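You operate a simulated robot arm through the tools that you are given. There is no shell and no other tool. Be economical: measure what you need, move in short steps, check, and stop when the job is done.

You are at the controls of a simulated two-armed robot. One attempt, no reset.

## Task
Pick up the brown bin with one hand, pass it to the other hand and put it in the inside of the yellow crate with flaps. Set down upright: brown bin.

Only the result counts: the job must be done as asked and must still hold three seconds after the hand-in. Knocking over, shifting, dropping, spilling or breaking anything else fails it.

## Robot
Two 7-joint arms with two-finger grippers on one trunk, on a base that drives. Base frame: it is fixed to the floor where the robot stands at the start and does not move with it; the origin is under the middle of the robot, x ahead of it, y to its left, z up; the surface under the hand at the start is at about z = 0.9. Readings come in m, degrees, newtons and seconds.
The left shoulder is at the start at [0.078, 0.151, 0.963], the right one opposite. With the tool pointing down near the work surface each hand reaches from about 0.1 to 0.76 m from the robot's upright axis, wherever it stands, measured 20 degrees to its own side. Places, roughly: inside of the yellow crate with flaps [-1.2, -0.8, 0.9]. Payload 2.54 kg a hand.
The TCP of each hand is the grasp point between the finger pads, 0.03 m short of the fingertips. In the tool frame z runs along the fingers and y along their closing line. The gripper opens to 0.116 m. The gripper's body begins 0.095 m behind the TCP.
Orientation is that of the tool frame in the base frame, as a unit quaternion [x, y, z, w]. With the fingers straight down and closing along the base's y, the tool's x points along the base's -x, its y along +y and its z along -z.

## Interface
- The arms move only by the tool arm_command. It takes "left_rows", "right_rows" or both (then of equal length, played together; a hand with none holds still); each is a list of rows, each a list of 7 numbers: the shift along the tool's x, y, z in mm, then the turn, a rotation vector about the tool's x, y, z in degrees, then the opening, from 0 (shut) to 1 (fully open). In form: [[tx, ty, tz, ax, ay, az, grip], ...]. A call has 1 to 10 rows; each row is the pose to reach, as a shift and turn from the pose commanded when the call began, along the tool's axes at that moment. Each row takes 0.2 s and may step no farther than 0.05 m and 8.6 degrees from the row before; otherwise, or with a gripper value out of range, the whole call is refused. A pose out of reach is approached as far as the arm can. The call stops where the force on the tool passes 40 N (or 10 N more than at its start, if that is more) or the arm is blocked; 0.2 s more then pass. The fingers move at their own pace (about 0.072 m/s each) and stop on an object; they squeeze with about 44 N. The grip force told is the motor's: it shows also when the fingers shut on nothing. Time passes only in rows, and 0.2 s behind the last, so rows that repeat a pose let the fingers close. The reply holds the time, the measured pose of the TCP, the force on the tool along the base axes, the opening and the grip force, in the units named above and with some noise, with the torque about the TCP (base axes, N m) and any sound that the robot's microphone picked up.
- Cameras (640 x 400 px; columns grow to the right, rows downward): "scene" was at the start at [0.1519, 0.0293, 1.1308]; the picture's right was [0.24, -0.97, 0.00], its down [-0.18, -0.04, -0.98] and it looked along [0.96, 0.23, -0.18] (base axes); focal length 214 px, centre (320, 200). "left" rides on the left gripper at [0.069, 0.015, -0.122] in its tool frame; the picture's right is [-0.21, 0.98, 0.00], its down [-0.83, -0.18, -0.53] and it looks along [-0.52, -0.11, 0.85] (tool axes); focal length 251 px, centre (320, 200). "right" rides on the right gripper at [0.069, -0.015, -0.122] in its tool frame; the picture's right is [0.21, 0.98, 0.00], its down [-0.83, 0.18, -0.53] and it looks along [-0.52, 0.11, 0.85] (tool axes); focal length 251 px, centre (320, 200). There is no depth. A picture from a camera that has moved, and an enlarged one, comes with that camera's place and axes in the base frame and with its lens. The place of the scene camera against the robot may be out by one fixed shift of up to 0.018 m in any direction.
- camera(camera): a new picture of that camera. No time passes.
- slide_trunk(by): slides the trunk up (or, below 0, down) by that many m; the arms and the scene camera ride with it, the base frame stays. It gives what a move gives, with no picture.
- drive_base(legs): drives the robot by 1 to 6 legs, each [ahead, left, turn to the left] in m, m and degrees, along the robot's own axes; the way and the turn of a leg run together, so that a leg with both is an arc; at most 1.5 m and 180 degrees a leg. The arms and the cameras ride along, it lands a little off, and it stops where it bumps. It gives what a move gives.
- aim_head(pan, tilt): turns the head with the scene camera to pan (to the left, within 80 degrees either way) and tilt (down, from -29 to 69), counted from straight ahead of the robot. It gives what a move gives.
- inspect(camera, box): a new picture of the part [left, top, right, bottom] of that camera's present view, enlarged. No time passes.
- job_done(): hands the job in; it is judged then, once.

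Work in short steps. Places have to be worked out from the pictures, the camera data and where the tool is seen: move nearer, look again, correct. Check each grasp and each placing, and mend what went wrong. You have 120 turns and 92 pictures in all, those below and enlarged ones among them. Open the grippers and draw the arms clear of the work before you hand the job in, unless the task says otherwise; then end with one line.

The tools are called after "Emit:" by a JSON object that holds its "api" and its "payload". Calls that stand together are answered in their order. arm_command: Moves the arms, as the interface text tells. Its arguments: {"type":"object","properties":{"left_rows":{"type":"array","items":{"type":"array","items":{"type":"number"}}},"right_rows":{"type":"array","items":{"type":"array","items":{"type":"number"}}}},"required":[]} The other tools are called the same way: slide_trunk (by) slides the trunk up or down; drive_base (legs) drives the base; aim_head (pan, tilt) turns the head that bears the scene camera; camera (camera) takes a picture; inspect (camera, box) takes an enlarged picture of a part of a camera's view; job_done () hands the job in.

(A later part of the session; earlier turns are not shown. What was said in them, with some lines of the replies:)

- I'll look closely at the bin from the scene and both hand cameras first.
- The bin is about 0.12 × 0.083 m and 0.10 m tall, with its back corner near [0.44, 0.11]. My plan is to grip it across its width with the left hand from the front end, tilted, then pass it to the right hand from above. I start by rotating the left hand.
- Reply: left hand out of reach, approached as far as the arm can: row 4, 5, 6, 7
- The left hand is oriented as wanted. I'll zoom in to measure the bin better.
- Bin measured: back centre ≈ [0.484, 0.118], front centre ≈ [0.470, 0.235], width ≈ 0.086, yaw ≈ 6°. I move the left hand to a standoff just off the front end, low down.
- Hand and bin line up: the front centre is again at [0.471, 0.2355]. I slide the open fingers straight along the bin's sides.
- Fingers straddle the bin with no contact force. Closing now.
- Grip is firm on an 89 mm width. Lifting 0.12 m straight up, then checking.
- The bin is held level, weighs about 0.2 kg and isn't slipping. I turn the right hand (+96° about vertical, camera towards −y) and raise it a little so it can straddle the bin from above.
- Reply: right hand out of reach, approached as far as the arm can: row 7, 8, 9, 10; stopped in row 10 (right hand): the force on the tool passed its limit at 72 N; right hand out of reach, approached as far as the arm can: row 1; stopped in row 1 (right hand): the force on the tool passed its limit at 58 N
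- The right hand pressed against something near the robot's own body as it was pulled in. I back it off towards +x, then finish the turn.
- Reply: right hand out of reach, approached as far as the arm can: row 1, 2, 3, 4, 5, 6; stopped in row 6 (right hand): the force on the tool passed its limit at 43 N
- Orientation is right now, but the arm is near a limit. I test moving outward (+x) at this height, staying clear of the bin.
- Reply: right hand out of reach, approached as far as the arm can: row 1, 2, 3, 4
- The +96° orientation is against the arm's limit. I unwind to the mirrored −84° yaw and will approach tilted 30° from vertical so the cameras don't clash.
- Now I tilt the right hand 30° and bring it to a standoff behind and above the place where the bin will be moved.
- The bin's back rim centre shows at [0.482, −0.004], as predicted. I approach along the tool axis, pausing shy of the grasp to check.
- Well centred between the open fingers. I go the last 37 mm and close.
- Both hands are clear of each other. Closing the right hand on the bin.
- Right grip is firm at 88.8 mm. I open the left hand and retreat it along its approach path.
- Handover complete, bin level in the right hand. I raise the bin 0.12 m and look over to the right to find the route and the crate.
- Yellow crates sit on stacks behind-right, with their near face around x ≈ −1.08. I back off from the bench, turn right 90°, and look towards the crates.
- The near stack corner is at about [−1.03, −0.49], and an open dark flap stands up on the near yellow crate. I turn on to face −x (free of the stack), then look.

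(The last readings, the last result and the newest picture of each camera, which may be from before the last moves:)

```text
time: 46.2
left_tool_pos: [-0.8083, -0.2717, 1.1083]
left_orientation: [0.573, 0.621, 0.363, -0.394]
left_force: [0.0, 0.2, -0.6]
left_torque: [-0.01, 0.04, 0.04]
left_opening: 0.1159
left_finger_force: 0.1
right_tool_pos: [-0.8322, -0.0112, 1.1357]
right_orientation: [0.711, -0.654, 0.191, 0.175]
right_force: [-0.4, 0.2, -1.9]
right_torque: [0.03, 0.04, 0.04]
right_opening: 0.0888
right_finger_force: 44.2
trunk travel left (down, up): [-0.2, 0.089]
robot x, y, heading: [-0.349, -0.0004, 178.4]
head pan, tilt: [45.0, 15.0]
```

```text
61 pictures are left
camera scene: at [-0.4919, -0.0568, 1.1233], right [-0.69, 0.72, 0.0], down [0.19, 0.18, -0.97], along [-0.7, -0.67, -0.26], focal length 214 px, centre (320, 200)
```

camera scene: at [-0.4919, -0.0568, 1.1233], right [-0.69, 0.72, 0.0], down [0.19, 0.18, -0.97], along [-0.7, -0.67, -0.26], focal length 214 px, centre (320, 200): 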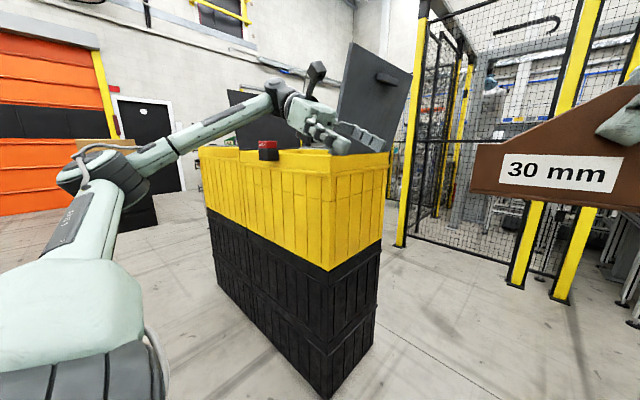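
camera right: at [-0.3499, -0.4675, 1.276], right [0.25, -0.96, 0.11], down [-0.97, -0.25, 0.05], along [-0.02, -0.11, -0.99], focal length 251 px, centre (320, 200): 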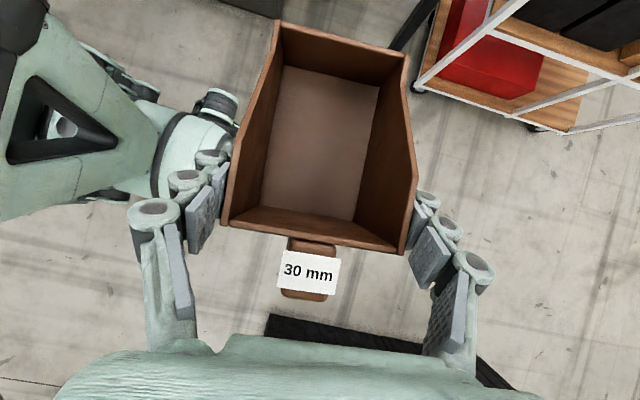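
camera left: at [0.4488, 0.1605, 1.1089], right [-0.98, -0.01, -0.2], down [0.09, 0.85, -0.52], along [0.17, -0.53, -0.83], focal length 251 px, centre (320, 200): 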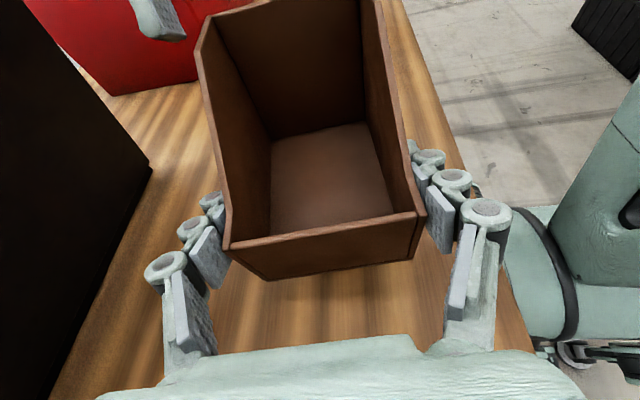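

The rim is at about z = 1.075, so I need height. Raising the trunk fully and tucking the left arm back and up.

Emit:
{"api": "slide_trunk", "payload": {"by": 0.088}}

Emit:
{"api": "arm_command", "payload": {"left_rows": [[10, 24, -17, 0, 0, 0, 1], [20, 48, -34, 0, 0, 0, 1], [30, 72, -51, 0, 0, 0, 1], [40, 96, -68, 0, 0, 0, 1], [50, 120, -85, 0, 0, 0, 1], [60, 144, -101, 0, 0, 0, 1]]}}

Emit:
{"api": "aim_head", "payload": {"pan": 45, "tilt": 20}}

Emit:
{"api": "camera", "payload": {"camera": "scene"}}

```text
time: 47.5
left_tool_pos: [-0.8088, -0.2712, 1.1962]
left_orientation: [0.572, 0.62, 0.364, -0.394]
left_force: [-0.5, -0.5, 1.0]
left_torque: [0.04, -0.01, 0.02]
left_opening: 0.1161
left_finger_force: 0.1
right_tool_pos: [-0.8319, -0.0101, 1.2237]
right_orientation: [0.711, -0.655, 0.19, 0.174]
right_force: [-0.2, -0.5, -1.2]
right_torque: [0.04, 0.01, -0.05]
right_opening: 0.0888
right_finger_force: 44.4
trunk travel left (down, up): [-0.288, 0.001]
robot x, y, heading: [-0.351, 0.0007, 178.6]
head pan, tilt: [45.0, 15.0]
```

```text
time: 48.9
left_tool_pos: [-0.6605, -0.3268, 1.2953]
left_orientation: [0.572, 0.621, 0.364, -0.395]
left_force: [0.1, 0.4, 0.7]
left_torque: [-0.01, 0.0, 0.01]
left_opening: 0.116
left_finger_force: 0.1
right_tool_pos: [-0.8302, -0.0105, 1.2238]
right_orientation: [0.711, -0.654, 0.191, 0.175]
right_force: [-0.4, -0.3, -1.5]
right_torque: [0.01, 0.02, -0.03]
right_opening: 0.089
right_finger_force: 44.0
trunk travel left (down, up): [-0.288, 0.001]
robot x, y, heading: [-0.3487, 0.0006, 178.4]
head pan, tilt: [45.0, 15.0]
```

```text
time: 49.5
left_tool_pos: [-0.6594, -0.3261, 1.2947]
left_orientation: [0.572, 0.62, 0.364, -0.395]
left_force: [-0.1, -0.5, 0.1]
left_torque: [0.0, 0.0, 0.02]
left_opening: 0.1162
left_finger_force: 0.1
right_tool_pos: [-0.8321, -0.0108, 1.2245]
right_orientation: [0.711, -0.654, 0.191, 0.174]
right_force: [-0.6, 0.5, -0.3]
right_torque: [0.02, 0.02, 0.01]
right_opening: 0.0889
right_finger_force: 43.6
trunk travel left (down, up): [-0.288, 0.001]
robot x, y, heading: [-0.3492, -0.002, 178.6]
head pan, tilt: [45.0, 20.0]
```

```text
60 pictures are left
camera scene: at [-0.4916, -0.0566, 1.2032], right [-0.69, 0.72, 0.0], down [0.25, 0.24, -0.94], along [-0.68, -0.65, -0.34], focal length 214 px, centre (320, 200)
```

scene: 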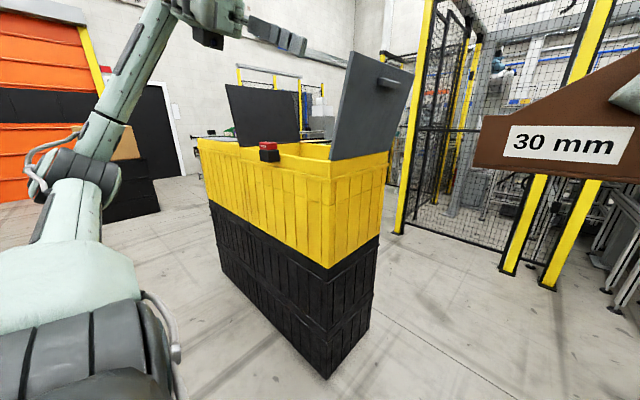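

Two dark flaps stand at the +y and −y ends, and a small red/black item sits on the front rim. Zooming in.

Emit:
{"api": "inspect", "payload": {"camera": "scene", "box": [180, 40, 430, 200]}}

```text
2.50 times, centred on (305, 120) of scene
camera zoom: at [-0.4916, -0.0566, 1.2032], right [-0.69, 0.72, 0.0], down [0.25, 0.24, -0.94], along [-0.68, -0.65, -0.34], focal length 536 px, centre (358, 400)
```

zoom: 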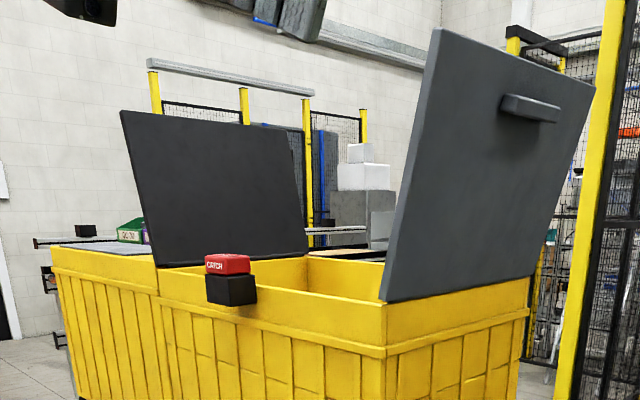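

The opening runs y ≈ −0.52…−1.15, x ≈ −1.03…−1.38, rim z ≈ 1.083, with a catch at the middle of the front. The right elbow currently swings out sideways, where the flap would be. In this free space I test turning the bin 45° clockwise and shifting it to the right so the arm comes from the front.

Emit:
{"api": "arm_command", "payload": {"right_rows": [[-17, 4, -10, -2.8, 0, 4.9, 0], [-34, 8, -20, -5.6, 0, 9.8, 0], [-51, 13, -30, -8.4, 0, 14.6, 0], [-68, 17, -39, -11.2, 0, 19.5, 0], [-85, 21, -49, -14, 0, 24.4, 0], [-101, 26, -58, -16.9, 0, 29.2, 0], [-118, 30, -68, -19.7, 0, 34.1, 0], [-134, 34, -77, -22.5, 0, 39, 0]]}}

Emit:
{"api": "aim_head", "payload": {"pan": -30, "tilt": 15}}

Emit:
{"api": "camera", "payload": {"camera": "scene"}}

```text
time: 51.3
left_tool_pos: [-0.6601, -0.3267, 1.2946]
left_orientation: [0.573, 0.62, 0.363, -0.394]
left_force: [0.5, -0.5, 1.6]
left_torque: [-0.04, 0.0, 0.0]
left_opening: 0.1162
left_finger_force: 0.0
right_tool_pos: [-0.8792, 0.1374, 1.2219]
right_orientation: [-0.407, 0.877, -0.109, -0.233]
right_force: [0.2, 0.3, -1.6]
right_torque: [0.0, -0.02, 0.02]
right_opening: 0.0888
right_finger_force: 43.8
trunk travel left (down, up): [-0.288, 0.001]
robot x, y, heading: [-0.3528, -0.0013, 179.0]
head pan, tilt: [45.0, 20.0]
```

```text
time: 52.8
left_tool_pos: [-0.6606, -0.326, 1.2941]
left_orientation: [0.572, 0.62, 0.363, -0.395]
left_force: [-0.4, 0.0, 0.2]
left_torque: [0.04, 0.0, -0.01]
left_opening: 0.1161
left_finger_force: 0.1
right_tool_pos: [-0.8786, 0.138, 1.2231]
right_orientation: [-0.407, 0.876, -0.109, -0.234]
right_force: [-0.2, 0.8, -1.5]
right_torque: [0.04, -0.02, 0.02]
right_opening: 0.0889
right_finger_force: 44.1
trunk travel left (down, up): [-0.288, 0.001]
robot x, y, heading: [-0.3511, -0.0005, 178.3]
head pan, tilt: [-30.0, 15.0]
```

```text
58 pictures are left
camera scene: at [-0.5041, 0.0562, 1.2113], right [0.52, 0.85, 0.0], down [0.22, -0.13, -0.97], along [-0.83, 0.5, -0.26], focal length 214 px, centre (320, 200)
```

scene: 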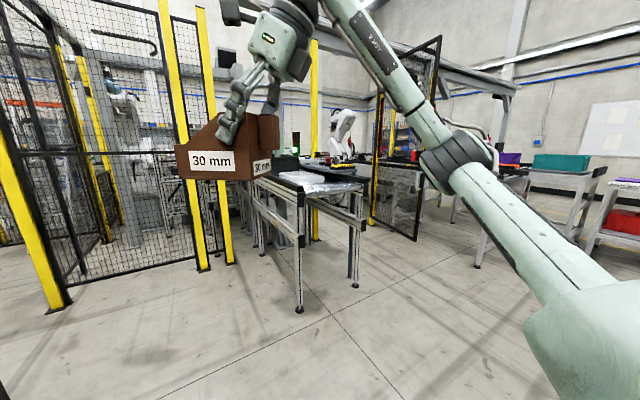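

That works and the elbow stays higher. In this free area I rehearse the insertion pose: 30° more turn and lowering to crate depth, to see where the elbow goes.

Emit:
{"api": "arm_command", "payload": {"right_rows": [[-12, 5, 28, -1.9, 0, 3.3, 0], [-23, 10, 56, -3.8, 0, 6.5, 0], [-35, 15, 84, -5.6, 0, 9.8, 0], [-46, 20, 112, -7.5, 0, 13, 0], [-58, 24, 140, -9.4, 0, 16.3, 0], [-70, 29, 168, -11.3, 0, 19.5, 0], [-81, 34, 196, -13.1, 0, 22.8, 0], [-93, 39, 224, -15, 0, 26, 0]]}}

Emit:
{"api": "camera", "payload": {"camera": "scene"}}

```text
time: 54.6
left_tool_pos: [-0.66, -0.3265, 1.2952]
left_orientation: [0.573, 0.619, 0.364, -0.394]
left_force: [-0.5, -0.8, -0.5]
left_torque: [-0.02, 0.0, 0.0]
left_opening: 0.116
left_finger_force: 0.1
right_tool_pos: [-0.9277, 0.1425, 0.9807]
right_orientation: [-0.166, 0.952, -0.045, -0.254]
right_force: [0.1, -0.1, -0.8]
right_torque: [0.01, -0.06, 0.0]
right_opening: 0.0888
right_finger_force: 44.4
trunk travel left (down, up): [-0.288, 0.001]
robot x, y, heading: [-0.3495, 0.0006, 178.8]
head pan, tilt: [-30.0, 15.0]
```

```text
57 pictures are left
camera scene: at [-0.5044, 0.0564, 1.2113], right [0.52, 0.85, 0.0], down [0.22, -0.13, -0.97], along [-0.82, 0.5, -0.26], focal length 214 px, centre (320, 200)
```

scene: 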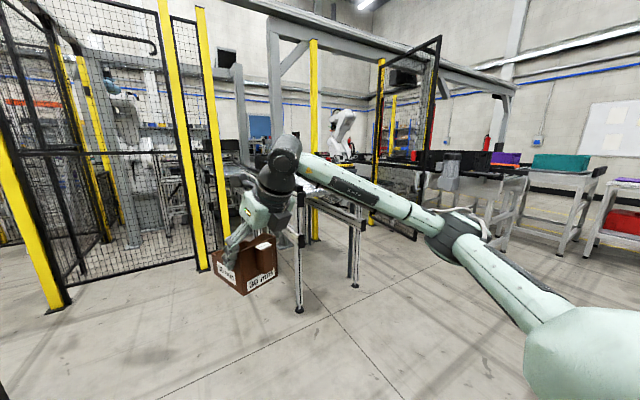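

Elbow is at about 1.05 m height, just outside where the front rim would be. I try a longer, more right-shifted reach to gain clearance and look again.

Emit:
{"api": "arm_command", "payload": {"right_rows": [[10, 26, 6, 0, 0, 0, 0], [20, 52, 12, 0, 0, 0, 0], [30, 78, 17, 0, 0, 0, 0], [40, 103, 23, 0, 0, 0, 0]]}}

Emit:
{"api": "camera", "payload": {"camera": "scene"}}

Emit:
{"api": "camera", "payload": {"camera": "right"}}

```text
time: 55.6
left_tool_pos: [-0.6597, -0.3266, 1.2945]
left_orientation: [0.572, 0.621, 0.363, -0.395]
left_force: [0.2, -0.4, -0.3]
left_torque: [0.02, -0.02, -0.03]
left_opening: 0.116
left_finger_force: 0.1
right_tool_pos: [-1.0074, 0.2212, 0.9818]
right_orientation: [-0.166, 0.952, -0.045, -0.254]
right_force: [-0.9, 0.4, -1.1]
right_torque: [-0.01, -0.03, -0.02]
right_opening: 0.0889
right_finger_force: 44.3
trunk travel left (down, up): [-0.288, 0.001]
robot x, y, heading: [-0.3488, -0.0021, 178.7]
head pan, tilt: [-30.0, 15.0]
```

```text
56 pictures are left
camera scene: at [-0.5043, 0.0565, 1.2113], right [0.52, 0.85, 0.0], down [0.22, -0.13, -0.97], along [-0.82, 0.5, -0.26], focal length 214 px, centre (320, 200)
```

scene: 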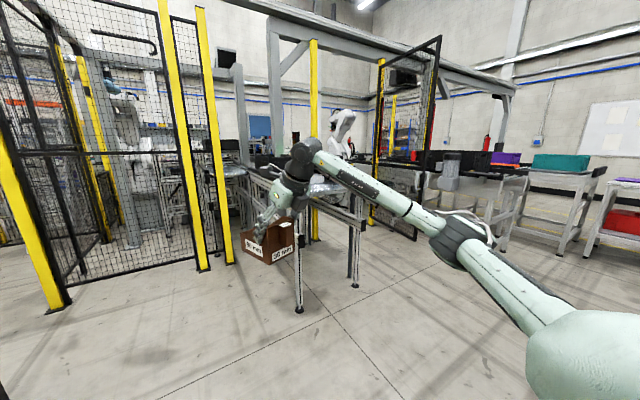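

```text
55 pictures are left
camera right: at [-1.0025, 0.2094, 1.1227], right [-0.51, 0.86, 0.11], down [0.86, 0.5, 0.05], along [-0.01, 0.12, -0.99], focal length 251 px, centre (320, 200)
```

right: 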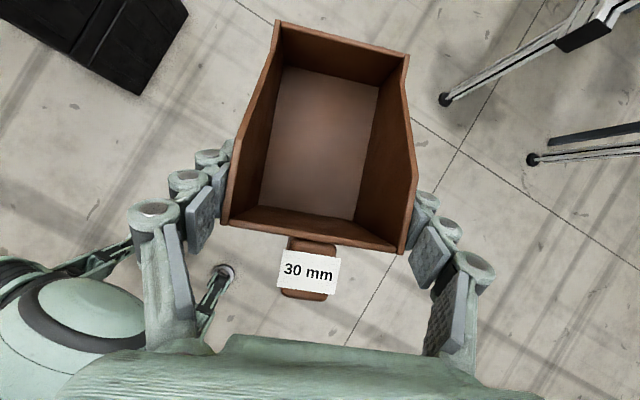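

This pose clears the rim when the TCP is at about [−1.165, −0.79]. I raise and retract the bin for the transfer drive.

Emit:
{"api": "arm_command", "payload": {"right_rows": [[0, -3, -40, 0, 0, 0, 0], [0, -6, -80, 0, 0, 0, 0], [0, -12, -120, 0, 0, 0, 0], [-2, -24, -165, 0, 0, 0, 0], [-4, -36, -210, 0, 0, 0, 0], [-6, -48, -255, 0, 0, 0, 0], [-9, -60, -300, 0, 0, 0, 0], [-12, -71, -340, 0, 0, 0, 0]]}}

Emit:
{"api": "drive_base", "payload": {"legs": [[-0.08, 0, 1.2], [0, 0.5, 0]]}}

Emit:
{"api": "aim_head", "payload": {"pan": 25, "tilt": 25}}

Emit:
{"api": "camera", "payload": {"camera": "scene"}}

```text
time: 57.4
left_tool_pos: [-0.6597, -0.3267, 1.2946]
left_orientation: [0.572, 0.621, 0.362, -0.395]
left_force: [-0.4, 0.9, 0.8]
left_torque: [0.0, -0.01, 0.03]
left_opening: 0.1161
left_finger_force: 0.1
right_tool_pos: [-0.8126, 0.2176, 1.2708]
right_orientation: [-0.166, 0.952, -0.044, -0.254]
right_force: [0.1, -0.8, -0.9]
right_torque: [0.04, -0.01, 0.02]
right_opening: 0.0886
right_finger_force: 44.1
trunk travel left (down, up): [-0.288, 0.001]
robot x, y, heading: [-0.353, -0.0015, 178.9]
head pan, tilt: [-30.0, 15.0]
```

```text
time: 63.4
left_tool_pos: [-0.5737, -0.8375, 1.294]
left_orientation: [0.567, 0.625, 0.36, -0.398]
left_force: [1.4, 0.2, 0.9]
left_torque: [0.0, -0.02, 0.02]
left_opening: 0.1161
left_finger_force: 0.1
right_tool_pos: [-0.7379, -0.2964, 1.2711]
right_orientation: [-0.176, 0.95, -0.047, -0.253]
right_force: [0.2, -0.5, -1.4]
right_torque: [-0.01, -0.02, 0.0]
right_opening: 0.0887
right_finger_force: 44.0
trunk travel left (down, up): [-0.288, 0.001]
robot x, y, heading: [-0.2702, -0.5048, 179.8]
head pan, tilt: [-30.0, 15.0]
```

```text
time: 64.7
left_tool_pos: [-0.5748, -0.8371, 1.2956]
left_orientation: [0.567, 0.625, 0.36, -0.398]
left_force: [-0.3, -0.1, 0.1]
left_torque: [0.0, -0.05, 0.01]
left_opening: 0.116
left_finger_force: 0.0
right_tool_pos: [-0.7364, -0.2966, 1.271]
right_orientation: [-0.175, 0.95, -0.046, -0.253]
right_force: [0.4, 0.6, -1.0]
right_torque: [0.03, 0.0, 0.02]
right_opening: 0.0888
right_finger_force: 43.4
trunk travel left (down, up): [-0.288, 0.001]
robot x, y, heading: [-0.2703, -0.5053, 179.6]
head pan, tilt: [25.0, 25.0]
```

```text
54 pictures are left
camera scene: at [-0.4285, -0.5368, 1.1951], right [-0.42, 0.91, 0.0], down [0.38, 0.18, -0.91], along [-0.82, -0.38, -0.42], focal length 214 px, centre (320, 200)
```

scene: 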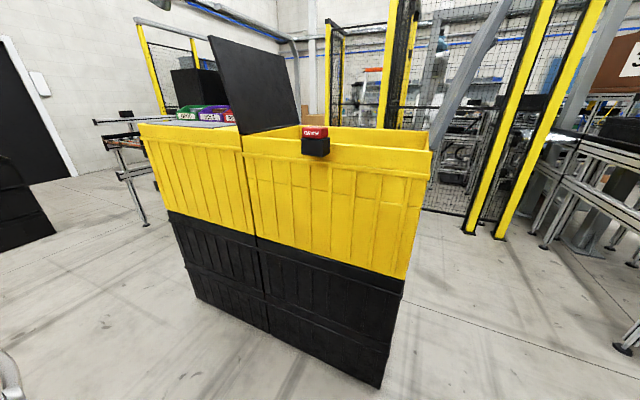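

The +y flap is no longer visible standing. I look closely to see what happened to it.

Emit:
{"api": "inspect", "payload": {"camera": "scene", "box": [200, 20, 460, 200]}}

Emit:
{"api": "inspect", "payload": {"camera": "scene", "box": [380, 100, 640, 300]}}

```text
2.22 times, centred on (330, 110) of scene
camera zoom: at [-0.4285, -0.5368, 1.1951], right [-0.42, 0.91, 0.0], down [0.38, 0.18, -0.91], along [-0.82, -0.38, -0.42], focal length 477 px, centre (298, 400)
```

zoom: 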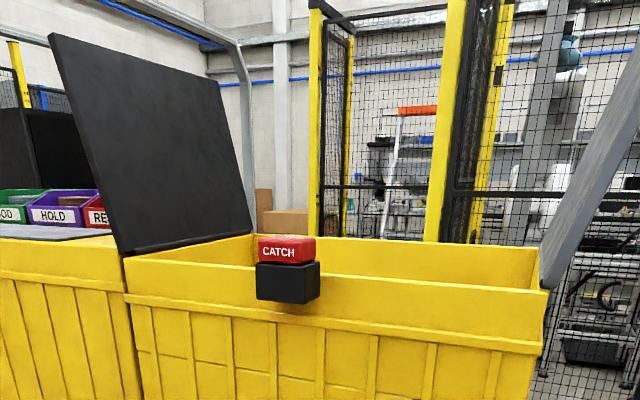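

```text
2.00 times, centred on (510, 200) of scene
camera zoom: at [-0.4285, -0.5368, 1.1951], right [-0.42, 0.91, 0.0], down [0.38, 0.18, -0.91], along [-0.82, -0.38, -0.42], focal length 429 px, centre (-60, 200)
```

zoom: 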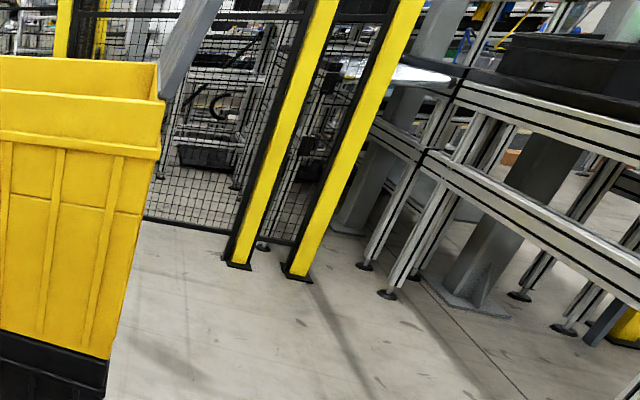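

The flap is still standing, just seen edge-on. The opening matches my estimate. I strafe to put the bin opposite the opening and look down with the hand camera.

Emit:
{"api": "drive_base", "payload": {"legs": [[0, 0.5, 0]]}}

Emit:
{"api": "camera", "payload": {"camera": "right"}}

Emit:
{"api": "aim_head", "payload": {"pan": -10, "tilt": 20}}

Emit:
{"api": "camera", "payload": {"camera": "scene"}}

```text
time: 69.9
left_tool_pos: [-0.5782, -1.3332, 1.2941]
left_orientation: [0.568, 0.624, 0.361, -0.397]
left_force: [0.1, 0.7, 0.3]
left_torque: [-0.02, 0.0, -0.01]
left_opening: 0.1158
left_finger_force: 0.0
right_tool_pos: [-0.7393, -0.7905, 1.2706]
right_orientation: [-0.174, 0.95, -0.046, -0.254]
right_force: [-0.5, -0.8, -2.1]
right_torque: [0.02, -0.03, -0.04]
right_opening: 0.0888
right_finger_force: 44.3
trunk travel left (down, up): [-0.288, 0.001]
robot x, y, heading: [-0.2746, -1.0007, 179.7]
head pan, tilt: [25.0, 25.0]
```

```text
51 pictures are left
camera right: at [-0.7347, -0.8035, 1.4114], right [-0.52, 0.85, 0.11], down [0.85, 0.52, 0.05], along [-0.01, 0.12, -0.99], focal length 251 px, centre (320, 200)
```

right: 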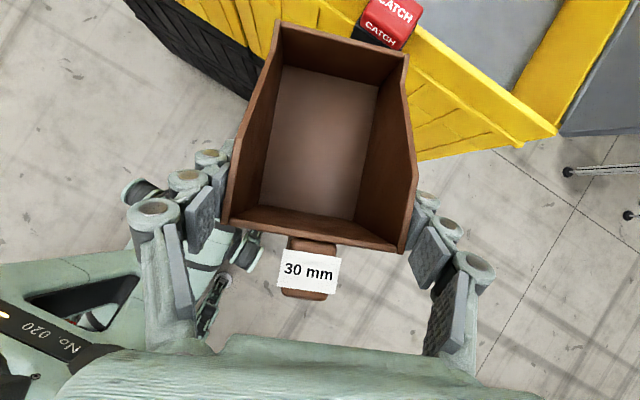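

```text
time: 71.0
left_tool_pos: [-0.5777, -1.3323, 1.2933]
left_orientation: [0.568, 0.624, 0.361, -0.397]
left_force: [0.9, -0.1, 0.3]
left_torque: [0.01, 0.04, 0.01]
left_opening: 0.1158
left_finger_force: 0.1
right_tool_pos: [-0.74, -0.7904, 1.27]
right_orientation: [-0.174, 0.95, -0.047, -0.254]
right_force: [-0.1, -0.2, -0.9]
right_torque: [-0.01, -0.04, -0.02]
right_opening: 0.0887
right_finger_force: 43.8
trunk travel left (down, up): [-0.288, 0.001]
robot x, y, heading: [-0.2732, -1.0053, 179.3]
head pan, tilt: [-10.0, 20.0]
```

```text
50 pictures are left
camera scene: at [-0.4394, -0.9774, 1.2032], right [0.18, 0.98, 0.0], down [0.34, -0.06, -0.94], along [-0.92, 0.17, -0.34], focal length 214 px, centre (320, 200)
```

scene: 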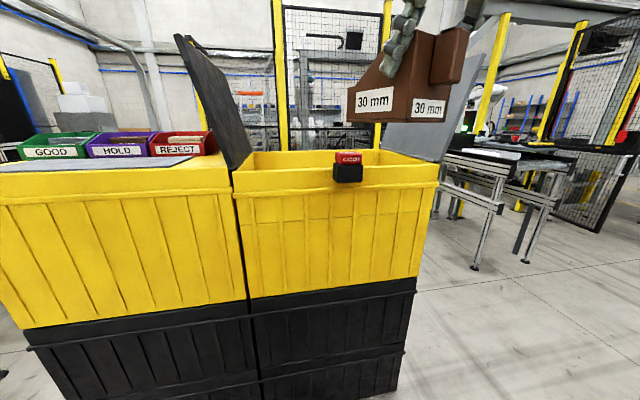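

The catch spans y ≈ −0.78…−0.84 and sticks out to x ≈ −0.94, top z ≈ 1.12; the bin bottom is at about 1.195. I extend the arm forward and slightly right over the front rim.

Emit:
{"api": "arm_command", "payload": {"right_rows": [[28.3, 21, 16.3, 0, 0, 0, 0], [56.5, 42, 32.6, 0, 0, 0, 0], [84.8, 63, 49, 0, 0, 0, 0], [113, 84, 65.3, 0, 0, 0, 0], [141.3, 105.4, 81.6, 0, 0, 0, 0]]}}

Emit:
{"api": "camera", "payload": {"camera": "right"}}

Emit:
{"api": "camera", "payload": {"camera": "scene"}}

```text
time: 72.2
left_tool_pos: [-0.5796, -1.3334, 1.2933]
left_orientation: [0.567, 0.625, 0.361, -0.397]
left_force: [-1.0, 0.1, 0.0]
left_torque: [0.03, 0.01, -0.04]
left_opening: 0.1158
left_finger_force: 0.0
right_tool_pos: [-0.9298, -0.749, 1.2699]
right_orientation: [-0.174, 0.951, -0.046, -0.252]
right_force: [-0.8, 0.3, -1.1]
right_torque: [0.01, -0.03, -0.01]
right_opening: 0.0887
right_finger_force: 44.1
trunk travel left (down, up): [-0.288, 0.001]
robot x, y, heading: [-0.2722, -1.002, 179.4]
head pan, tilt: [-10.0, 20.0]
```

```text
49 pictures are left
camera right: at [-0.9247, -0.7625, 1.4104], right [-0.52, 0.85, 0.11], down [0.85, 0.52, 0.05], along [-0.01, 0.12, -0.99], focal length 251 px, centre (320, 200)
```

right: 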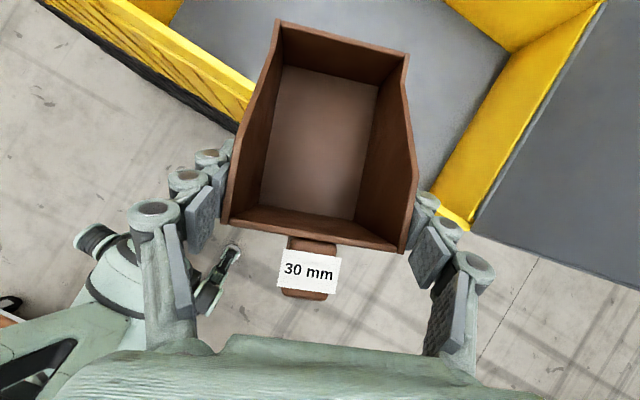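

```text
48 pictures are left
camera scene: at [-0.44, -0.9775, 1.203], right [0.18, 0.98, 0.0], down [0.34, -0.06, -0.94], along [-0.92, 0.17, -0.34], focal length 214 px, centre (320, 200)
```

scene: 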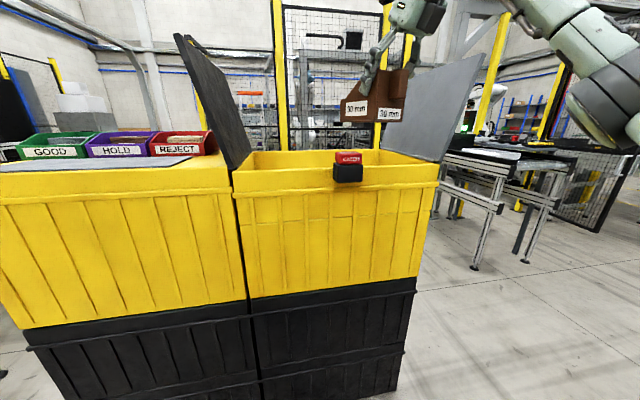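

The crate interior is empty with a grey floor at about z ≈ 0.94. Driving forward 0.23 m takes the bin over it.

Emit:
{"api": "drive_base", "payload": {"legs": [[0.23, 0, 0]]}}

Emit:
{"api": "camera", "payload": {"camera": "right"}}

Emit:
{"api": "camera", "payload": {"camera": "scene"}}

```text
time: 73.9
left_tool_pos: [-0.8022, -1.3309, 1.2942]
left_orientation: [0.566, 0.626, 0.36, -0.397]
left_force: [-0.7, 0.3, -0.6]
left_torque: [0.02, -0.02, -0.02]
left_opening: 0.1162
left_finger_force: 0.1
right_tool_pos: [-1.1544, -0.7502, 1.2706]
right_orientation: [-0.176, 0.95, -0.046, -0.253]
right_force: [-0.2, 0.1, -1.9]
right_torque: [0.03, -0.04, 0.02]
right_opening: 0.0887
right_finger_force: 43.8
trunk travel left (down, up): [-0.288, 0.001]
robot x, y, heading: [-0.4977, -1.0002, 180.1]
head pan, tilt: [-10.0, 20.0]
```

```text
47 pictures are left
camera right: at [-1.1496, -0.7635, 1.4105], right [-0.52, 0.85, 0.11], down [0.85, 0.52, 0.05], along [-0.01, 0.12, -0.99], focal length 251 px, centre (320, 200)
```

right: 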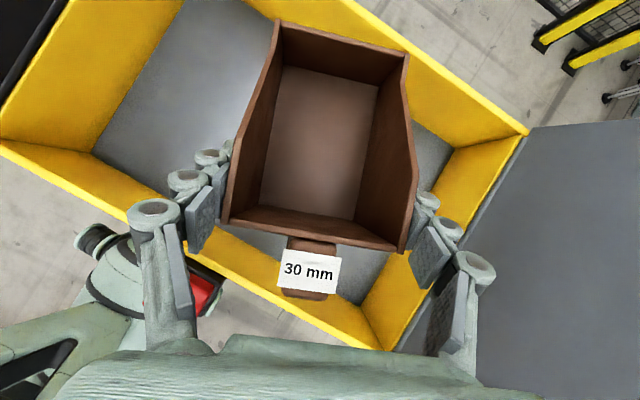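

```text
46 pictures are left
camera scene: at [-0.6646, -0.9765, 1.2031], right [0.18, 0.98, 0.0], down [0.34, -0.06, -0.94], along [-0.92, 0.17, -0.34], focal length 214 px, centre (320, 200)
```

scene: 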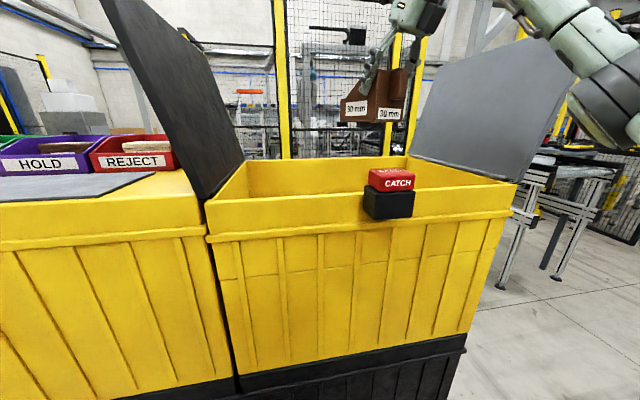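

The bin is well over the opening with at least 5 cm of clearance to the front wall. Lowering 0.2 m with a small forward shift, then checking.

Emit:
{"api": "arm_command", "payload": {"right_rows": [[-15, 2, 36, 0, 0, 0, 0], [-33, 5, 72, 0, 0, 0, 0], [-51, 5, 108, 0, 0, 0, 0], [-70, 5, 144, 0, 0, 0, 0], [-88, 5, 180, 0, 0, 0, 0]]}}

Emit:
{"api": "camera", "payload": {"camera": "right"}}

Emit:
{"api": "camera", "payload": {"camera": "scene"}}

```text
time: 75.1
left_tool_pos: [-0.8018, -1.3325, 1.2947]
left_orientation: [0.567, 0.626, 0.36, -0.397]
left_force: [-0.1, 0.8, 0.3]
left_torque: [0.0, -0.05, -0.04]
left_opening: 0.1159
left_finger_force: 0.0
right_tool_pos: [-1.1707, -0.752, 1.0702]
right_orientation: [-0.175, 0.95, -0.048, -0.254]
right_force: [-0.6, 1.0, -2.6]
right_torque: [0.0, -0.04, 0.03]
right_opening: 0.0888
right_finger_force: 44.4
trunk travel left (down, up): [-0.288, 0.001]
robot x, y, heading: [-0.4961, -1.0009, 179.6]
head pan, tilt: [-10.0, 20.0]
```

```text
45 pictures are left
camera right: at [-1.1656, -0.7637, 1.2109], right [-0.52, 0.85, 0.11], down [0.85, 0.52, 0.05], along [-0.01, 0.12, -0.99], focal length 251 px, centre (320, 200)
```

right: 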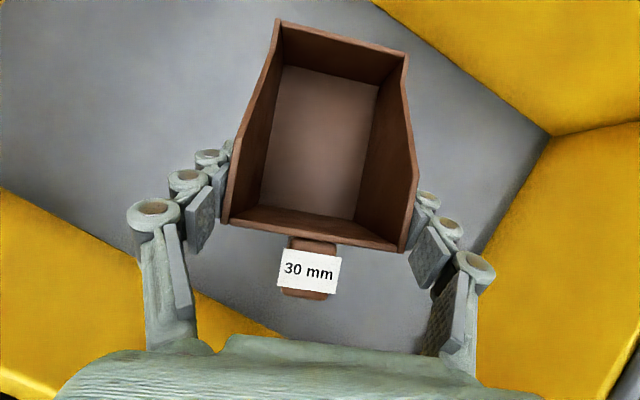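

```text
44 pictures are left
camera scene: at [-0.6644, -0.9762, 1.2031], right [0.18, 0.98, 0.0], down [0.34, -0.06, -0.94], along [-0.92, 0.17, -0.34], focal length 214 px, centre (320, 200)
```

scene: 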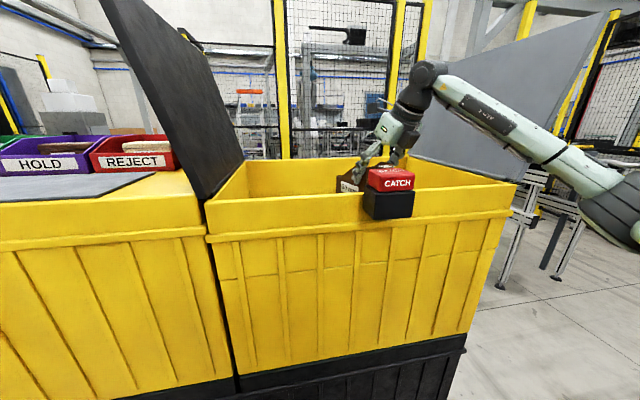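

Clear all round, floor at about 0.93–0.95 and the bin bottom at about 0.995. Lowering gently another 30 mm and watching force.

Emit:
{"api": "arm_command", "payload": {"right_rows": [[-5, 0, 8.7, 0, 0, 0, 0], [-10, 0, 17.3, 0, 0, 0, 0], [-15, 0, 26, 0, 0, 0, 0]]}}

Emit:
{"api": "camera", "payload": {"camera": "right"}}

```text
time: 75.9
left_tool_pos: [-0.8016, -1.3313, 1.2947]
left_orientation: [0.567, 0.625, 0.36, -0.398]
left_force: [0.1, -1.1, 0.4]
left_torque: [-0.01, 0.0, 0.0]
left_opening: 0.1161
left_finger_force: 0.1
right_tool_pos: [-1.1692, -0.7497, 1.0399]
right_orientation: [-0.175, 0.95, -0.046, -0.253]
right_force: [0.2, -0.7, -2.1]
right_torque: [0.02, -0.01, -0.02]
right_opening: 0.0889
right_finger_force: 44.0
trunk travel left (down, up): [-0.288, 0.001]
robot x, y, heading: [-0.4971, -1.0043, 179.6]
head pan, tilt: [-10.0, 20.0]
```

```text
43 pictures are left
camera right: at [-1.1646, -0.7634, 1.1805], right [-0.52, 0.85, 0.11], down [0.85, 0.52, 0.05], along [-0.01, 0.12, -0.99], focal length 251 px, centre (320, 200)
```

right: 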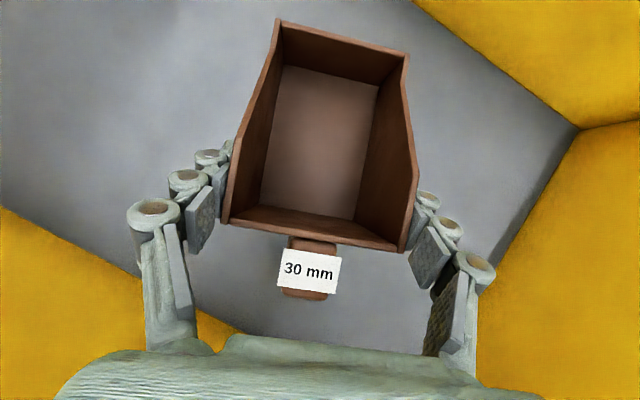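

No contact yet. Floor estimate about 0.945, so I lower in 4–5 mm rows over 20 mm.

Emit:
{"api": "arm_command", "payload": {"right_rows": [[-2.5, 0, 4.3, 0, 0, 0, 0], [-5, 0, 8.7, 0, 0, 0, 0], [-7.5, 0, 13, 0, 0, 0, 0], [-10, 0, 17.3, 0, 0, 0, 0]]}}

```text
time: 76.9
left_tool_pos: [-0.8019, -1.3323, 1.2946]
left_orientation: [0.566, 0.626, 0.36, -0.398]
left_force: [0.0, -1.2, 0.0]
left_torque: [0.02, 0.04, -0.02]
left_opening: 0.1159
left_finger_force: 0.1
right_tool_pos: [-1.1676, -0.751, 1.0207]
right_orientation: [-0.175, 0.95, -0.047, -0.254]
right_force: [0.6, -0.6, -1.4]
right_torque: [0.07, -0.04, -0.02]
right_opening: 0.0891
right_finger_force: 43.7
trunk travel left (down, up): [-0.288, 0.001]
robot x, y, heading: [-0.4999, -1.0026, 179.9]
head pan, tilt: [-10.0, 20.0]
```

Still only the bin's weight. Continuing in small steps.

Emit:
{"api": "arm_command", "payload": {"right_rows": [[-2, 0, 3.5, 0, 0, 0, 0], [-4, 0, 7, 0, 0, 0, 0], [-5, 0, 8.7, 0, 0, 0, 0]]}}

Emit:
{"api": "camera", "payload": {"camera": "right"}}

Emit:
{"api": "camera", "payload": {"camera": "scene"}}

```text
time: 77.7
left_tool_pos: [-0.8011, -1.3315, 1.2945]
left_orientation: [0.566, 0.626, 0.359, -0.398]
left_force: [0.5, 0.0, 0.7]
left_torque: [0.0, 0.04, 0.05]
left_opening: 0.116
left_finger_force: 0.1
right_tool_pos: [-1.1678, -0.7502, 1.0114]
right_orientation: [-0.176, 0.95, -0.047, -0.254]
right_force: [-0.7, -0.1, -1.0]
right_torque: [-0.01, -0.04, 0.01]
right_opening: 0.0886
right_finger_force: 43.5
trunk travel left (down, up): [-0.288, 0.001]
robot x, y, heading: [-0.4971, -0.9987, 179.8]
head pan, tilt: [-10.0, 20.0]
```

```text
42 pictures are left
camera right: at [-1.1632, -0.7632, 1.1512], right [-0.52, 0.85, 0.11], down [0.85, 0.52, 0.05], along [-0.01, 0.12, -0.99], focal length 251 px, centre (320, 200)
```

right: 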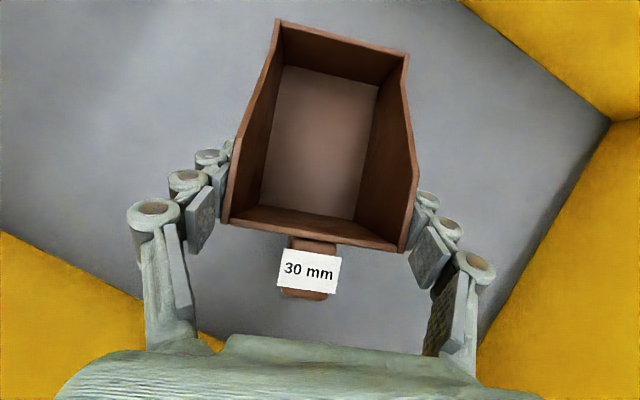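

```text
41 pictures are left
camera scene: at [-0.664, -0.9765, 1.2032], right [0.18, 0.98, 0.0], down [0.34, -0.06, -0.94], along [-0.92, 0.17, -0.34], focal length 214 px, centre (320, 200)
```

scene: 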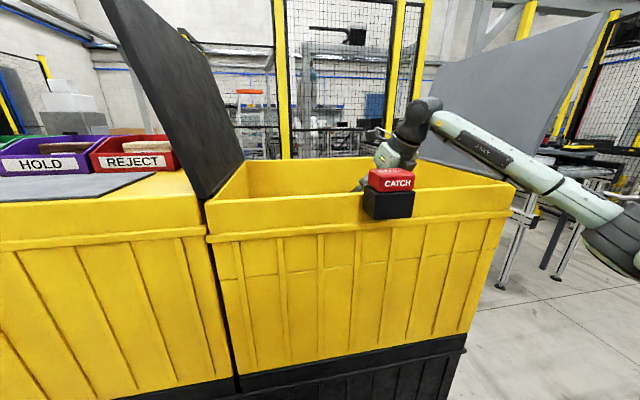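

Still hanging free. Three-view triangulation puts the floor near 0.93, so I lower on in 3–4 mm rows.

Emit:
{"api": "arm_command", "payload": {"right_rows": [[-1.5, 0, 2.6, 0, 0, 0, 0], [-3, 0, 5.2, 0, 0, 0, 0], [-4.5, 0, 7.8, 0, 0, 0, 0], [-6, 0, 10.4, 0, 0, 0, 0]]}}

```text
time: 78.7
left_tool_pos: [-0.801, -1.3319, 1.2952]
left_orientation: [0.567, 0.625, 0.36, -0.398]
left_force: [-0.5, 0.0, 0.6]
left_torque: [0.01, -0.03, 0.03]
left_opening: 0.116
left_finger_force: 0.1
right_tool_pos: [-1.1679, -0.7508, 1.0011]
right_orientation: [-0.176, 0.949, -0.047, -0.256]
right_force: [-1.3, 2.7, 10.0]
right_torque: [-0.2, -0.38, 0.08]
right_opening: 0.0891
right_finger_force: 43.7
trunk travel left (down, up): [-0.288, 0.001]
robot x, y, heading: [-0.4988, -1.002, 179.6]
head pan, tilt: [-10.0, 20.0]
```

Contact: 10 N upward at TCP z = 1.001, so the bin is on the floor. Opening the right hand.

Emit:
{"api": "arm_command", "payload": {"right_rows": [[0.5, 0, -0.9, 0, 0, 0, 0.3], [0.5, 0, -0.9, 0, 0, 0, 1], [0.5, 0, -0.9, 0, 0, 0, 1], [0.5, 0, -0.9, 0, 0, 0, 1]]}}

Emit:
{"api": "camera", "payload": {"camera": "right"}}

```text
time: 79.7
left_tool_pos: [-0.8004, -1.3324, 1.296]
left_orientation: [0.566, 0.626, 0.359, -0.398]
left_force: [-0.1, -0.5, -0.2]
left_torque: [0.0, -0.02, 0.01]
left_opening: 0.1161
left_finger_force: 0.0
right_tool_pos: [-1.167, -0.7506, 0.9994]
right_orientation: [-0.175, 0.95, -0.047, -0.254]
right_force: [0.9, -1.2, -0.2]
right_torque: [0.0, -0.02, 0.04]
right_opening: 0.1162
right_finger_force: 0.0
trunk travel left (down, up): [-0.288, 0.001]
robot x, y, heading: [-0.4984, -1.0022, 179.7]
head pan, tilt: [-10.0, 20.0]
```

```text
40 pictures are left
camera right: at [-1.1625, -0.7633, 1.1397], right [-0.52, 0.85, 0.11], down [0.85, 0.52, 0.05], along [-0.01, 0.12, -0.99], focal length 251 px, centre (320, 200)
```

right: 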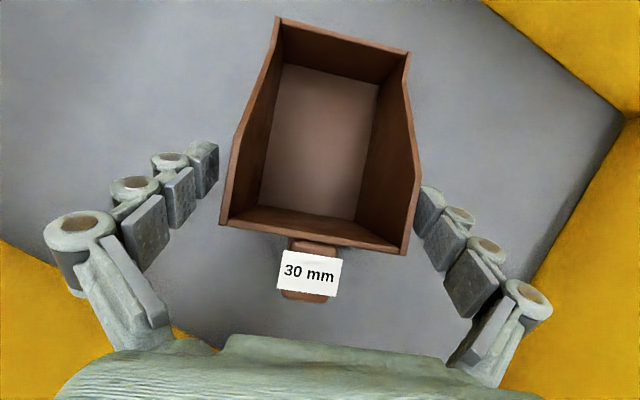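

The bin stands free and upright. I withdraw along the tool axis first, then straight up out of the crate.

Emit:
{"api": "arm_command", "payload": {"right_rows": [[0, 0, -15, 0, 0, 0, 1], [0, 0, -35, 0, 0, 0, 1], [0, 0, -60, 0, 0, 0, 1], [22, 0, -99, 0, 0, 0, 1], [44, 0, -138, 0, 0, 0, 1], [67, 0, -177, 0, 0, 0, 1], [90, 0, -216, 0, 0, 0, 1], [110, 0, -250, 0, 0, 0, 1]]}}

Emit:
{"api": "camera", "payload": {"camera": "right"}}

Emit:
{"api": "camera", "payload": {"camera": "scene"}}

```text
time: 81.5
left_tool_pos: [-0.8011, -1.3327, 1.2952]
left_orientation: [0.567, 0.625, 0.359, -0.398]
left_force: [0.9, -0.1, -0.3]
left_torque: [-0.01, 0.01, 0.0]
left_opening: 0.1162
left_finger_force: 0.0
right_tool_pos: [-1.1397, -0.7415, 1.2733]
right_orientation: [-0.176, 0.95, -0.046, -0.254]
right_force: [0.4, -0.6, 0.1]
right_torque: [0.03, 0.01, -0.02]
right_opening: 0.116
right_finger_force: 0.0
trunk travel left (down, up): [-0.288, 0.001]
robot x, y, heading: [-0.4985, -0.9978, 179.6]
head pan, tilt: [-10.0, 20.0]
```

```text
39 pictures are left
camera right: at [-1.1344, -0.7539, 1.4141], right [-0.52, 0.85, 0.11], down [0.85, 0.52, 0.05], along [-0.01, 0.12, -0.99], focal length 251 px, centre (320, 200)
```

right: 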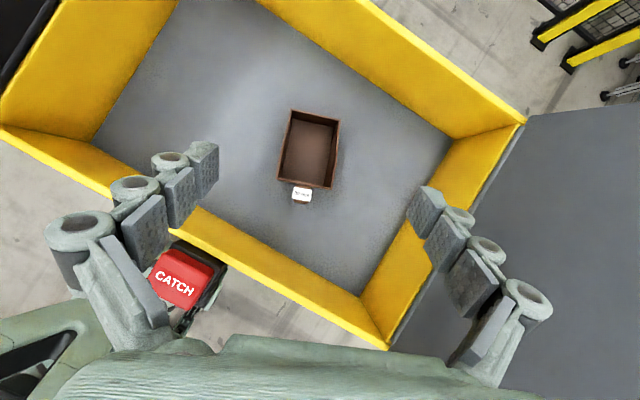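

```text
38 pictures are left
camera scene: at [-0.6634, -0.9772, 1.2032], right [0.18, 0.98, 0.0], down [0.34, -0.06, -0.94], along [-0.93, 0.17, -0.34], focal length 214 px, centre (320, 200)
```

scene: 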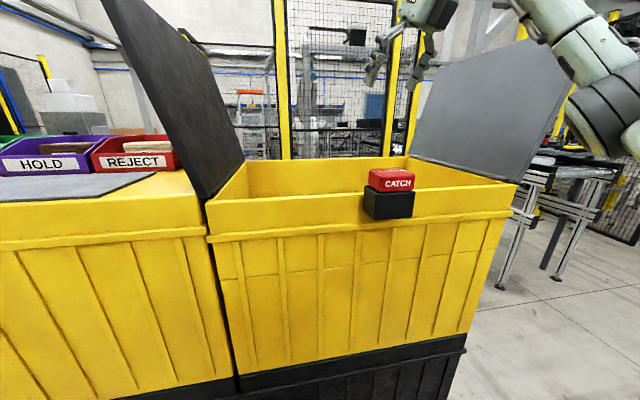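

The bin stands upright inside the crate and nothing else has moved. I back the robot straight away so the arms are clear.

Emit:
{"api": "drive_base", "payload": {"legs": [[-0.35, 0, 0]]}}

Emit:
{"api": "camera", "payload": {"camera": "scene"}}

```text
time: 83.7
left_tool_pos: [-0.4594, -1.3338, 1.2943]
left_orientation: [0.567, 0.625, 0.359, -0.399]
left_force: [0.9, 0.0, -0.1]
left_torque: [0.03, -0.02, 0.04]
left_opening: 0.1158
left_finger_force: 0.1
right_tool_pos: [-0.797, -0.741, 1.273]
right_orientation: [-0.174, 0.95, -0.046, -0.254]
right_force: [0.7, -0.2, 0.0]
right_torque: [0.0, 0.03, -0.02]
right_opening: 0.1158
right_finger_force: 0.0
trunk travel left (down, up): [-0.288, 0.001]
robot x, y, heading: [-0.1597, -1.0045, 179.7]
head pan, tilt: [-10.0, 20.0]
```

```text
37 pictures are left
camera scene: at [-0.3209, -0.978, 1.2033], right [0.18, 0.98, 0.0], down [0.34, -0.06, -0.94], along [-0.92, 0.17, -0.34], focal length 214 px, centre (320, 200)
```

scene: 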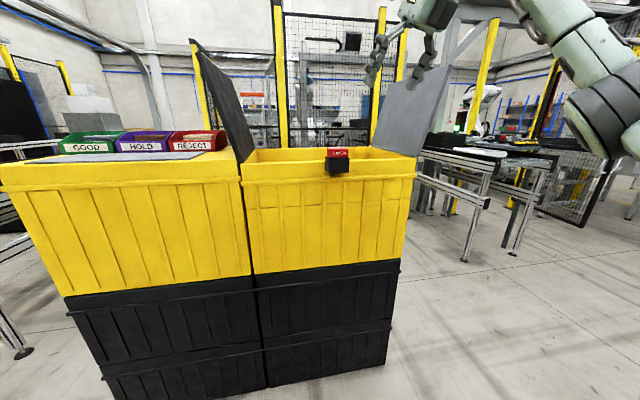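

Everything is in place, both grippers are open and the arms are clear. Handing in.

Emit:
{"api": "job_done", "payload": {}}

```text
The job is handed in.
```

The brown bin was picked up with the left hand, passed to the right hand, and set down upright inside the yellow crate with flaps; the pictures after release show nothing else disturbed.
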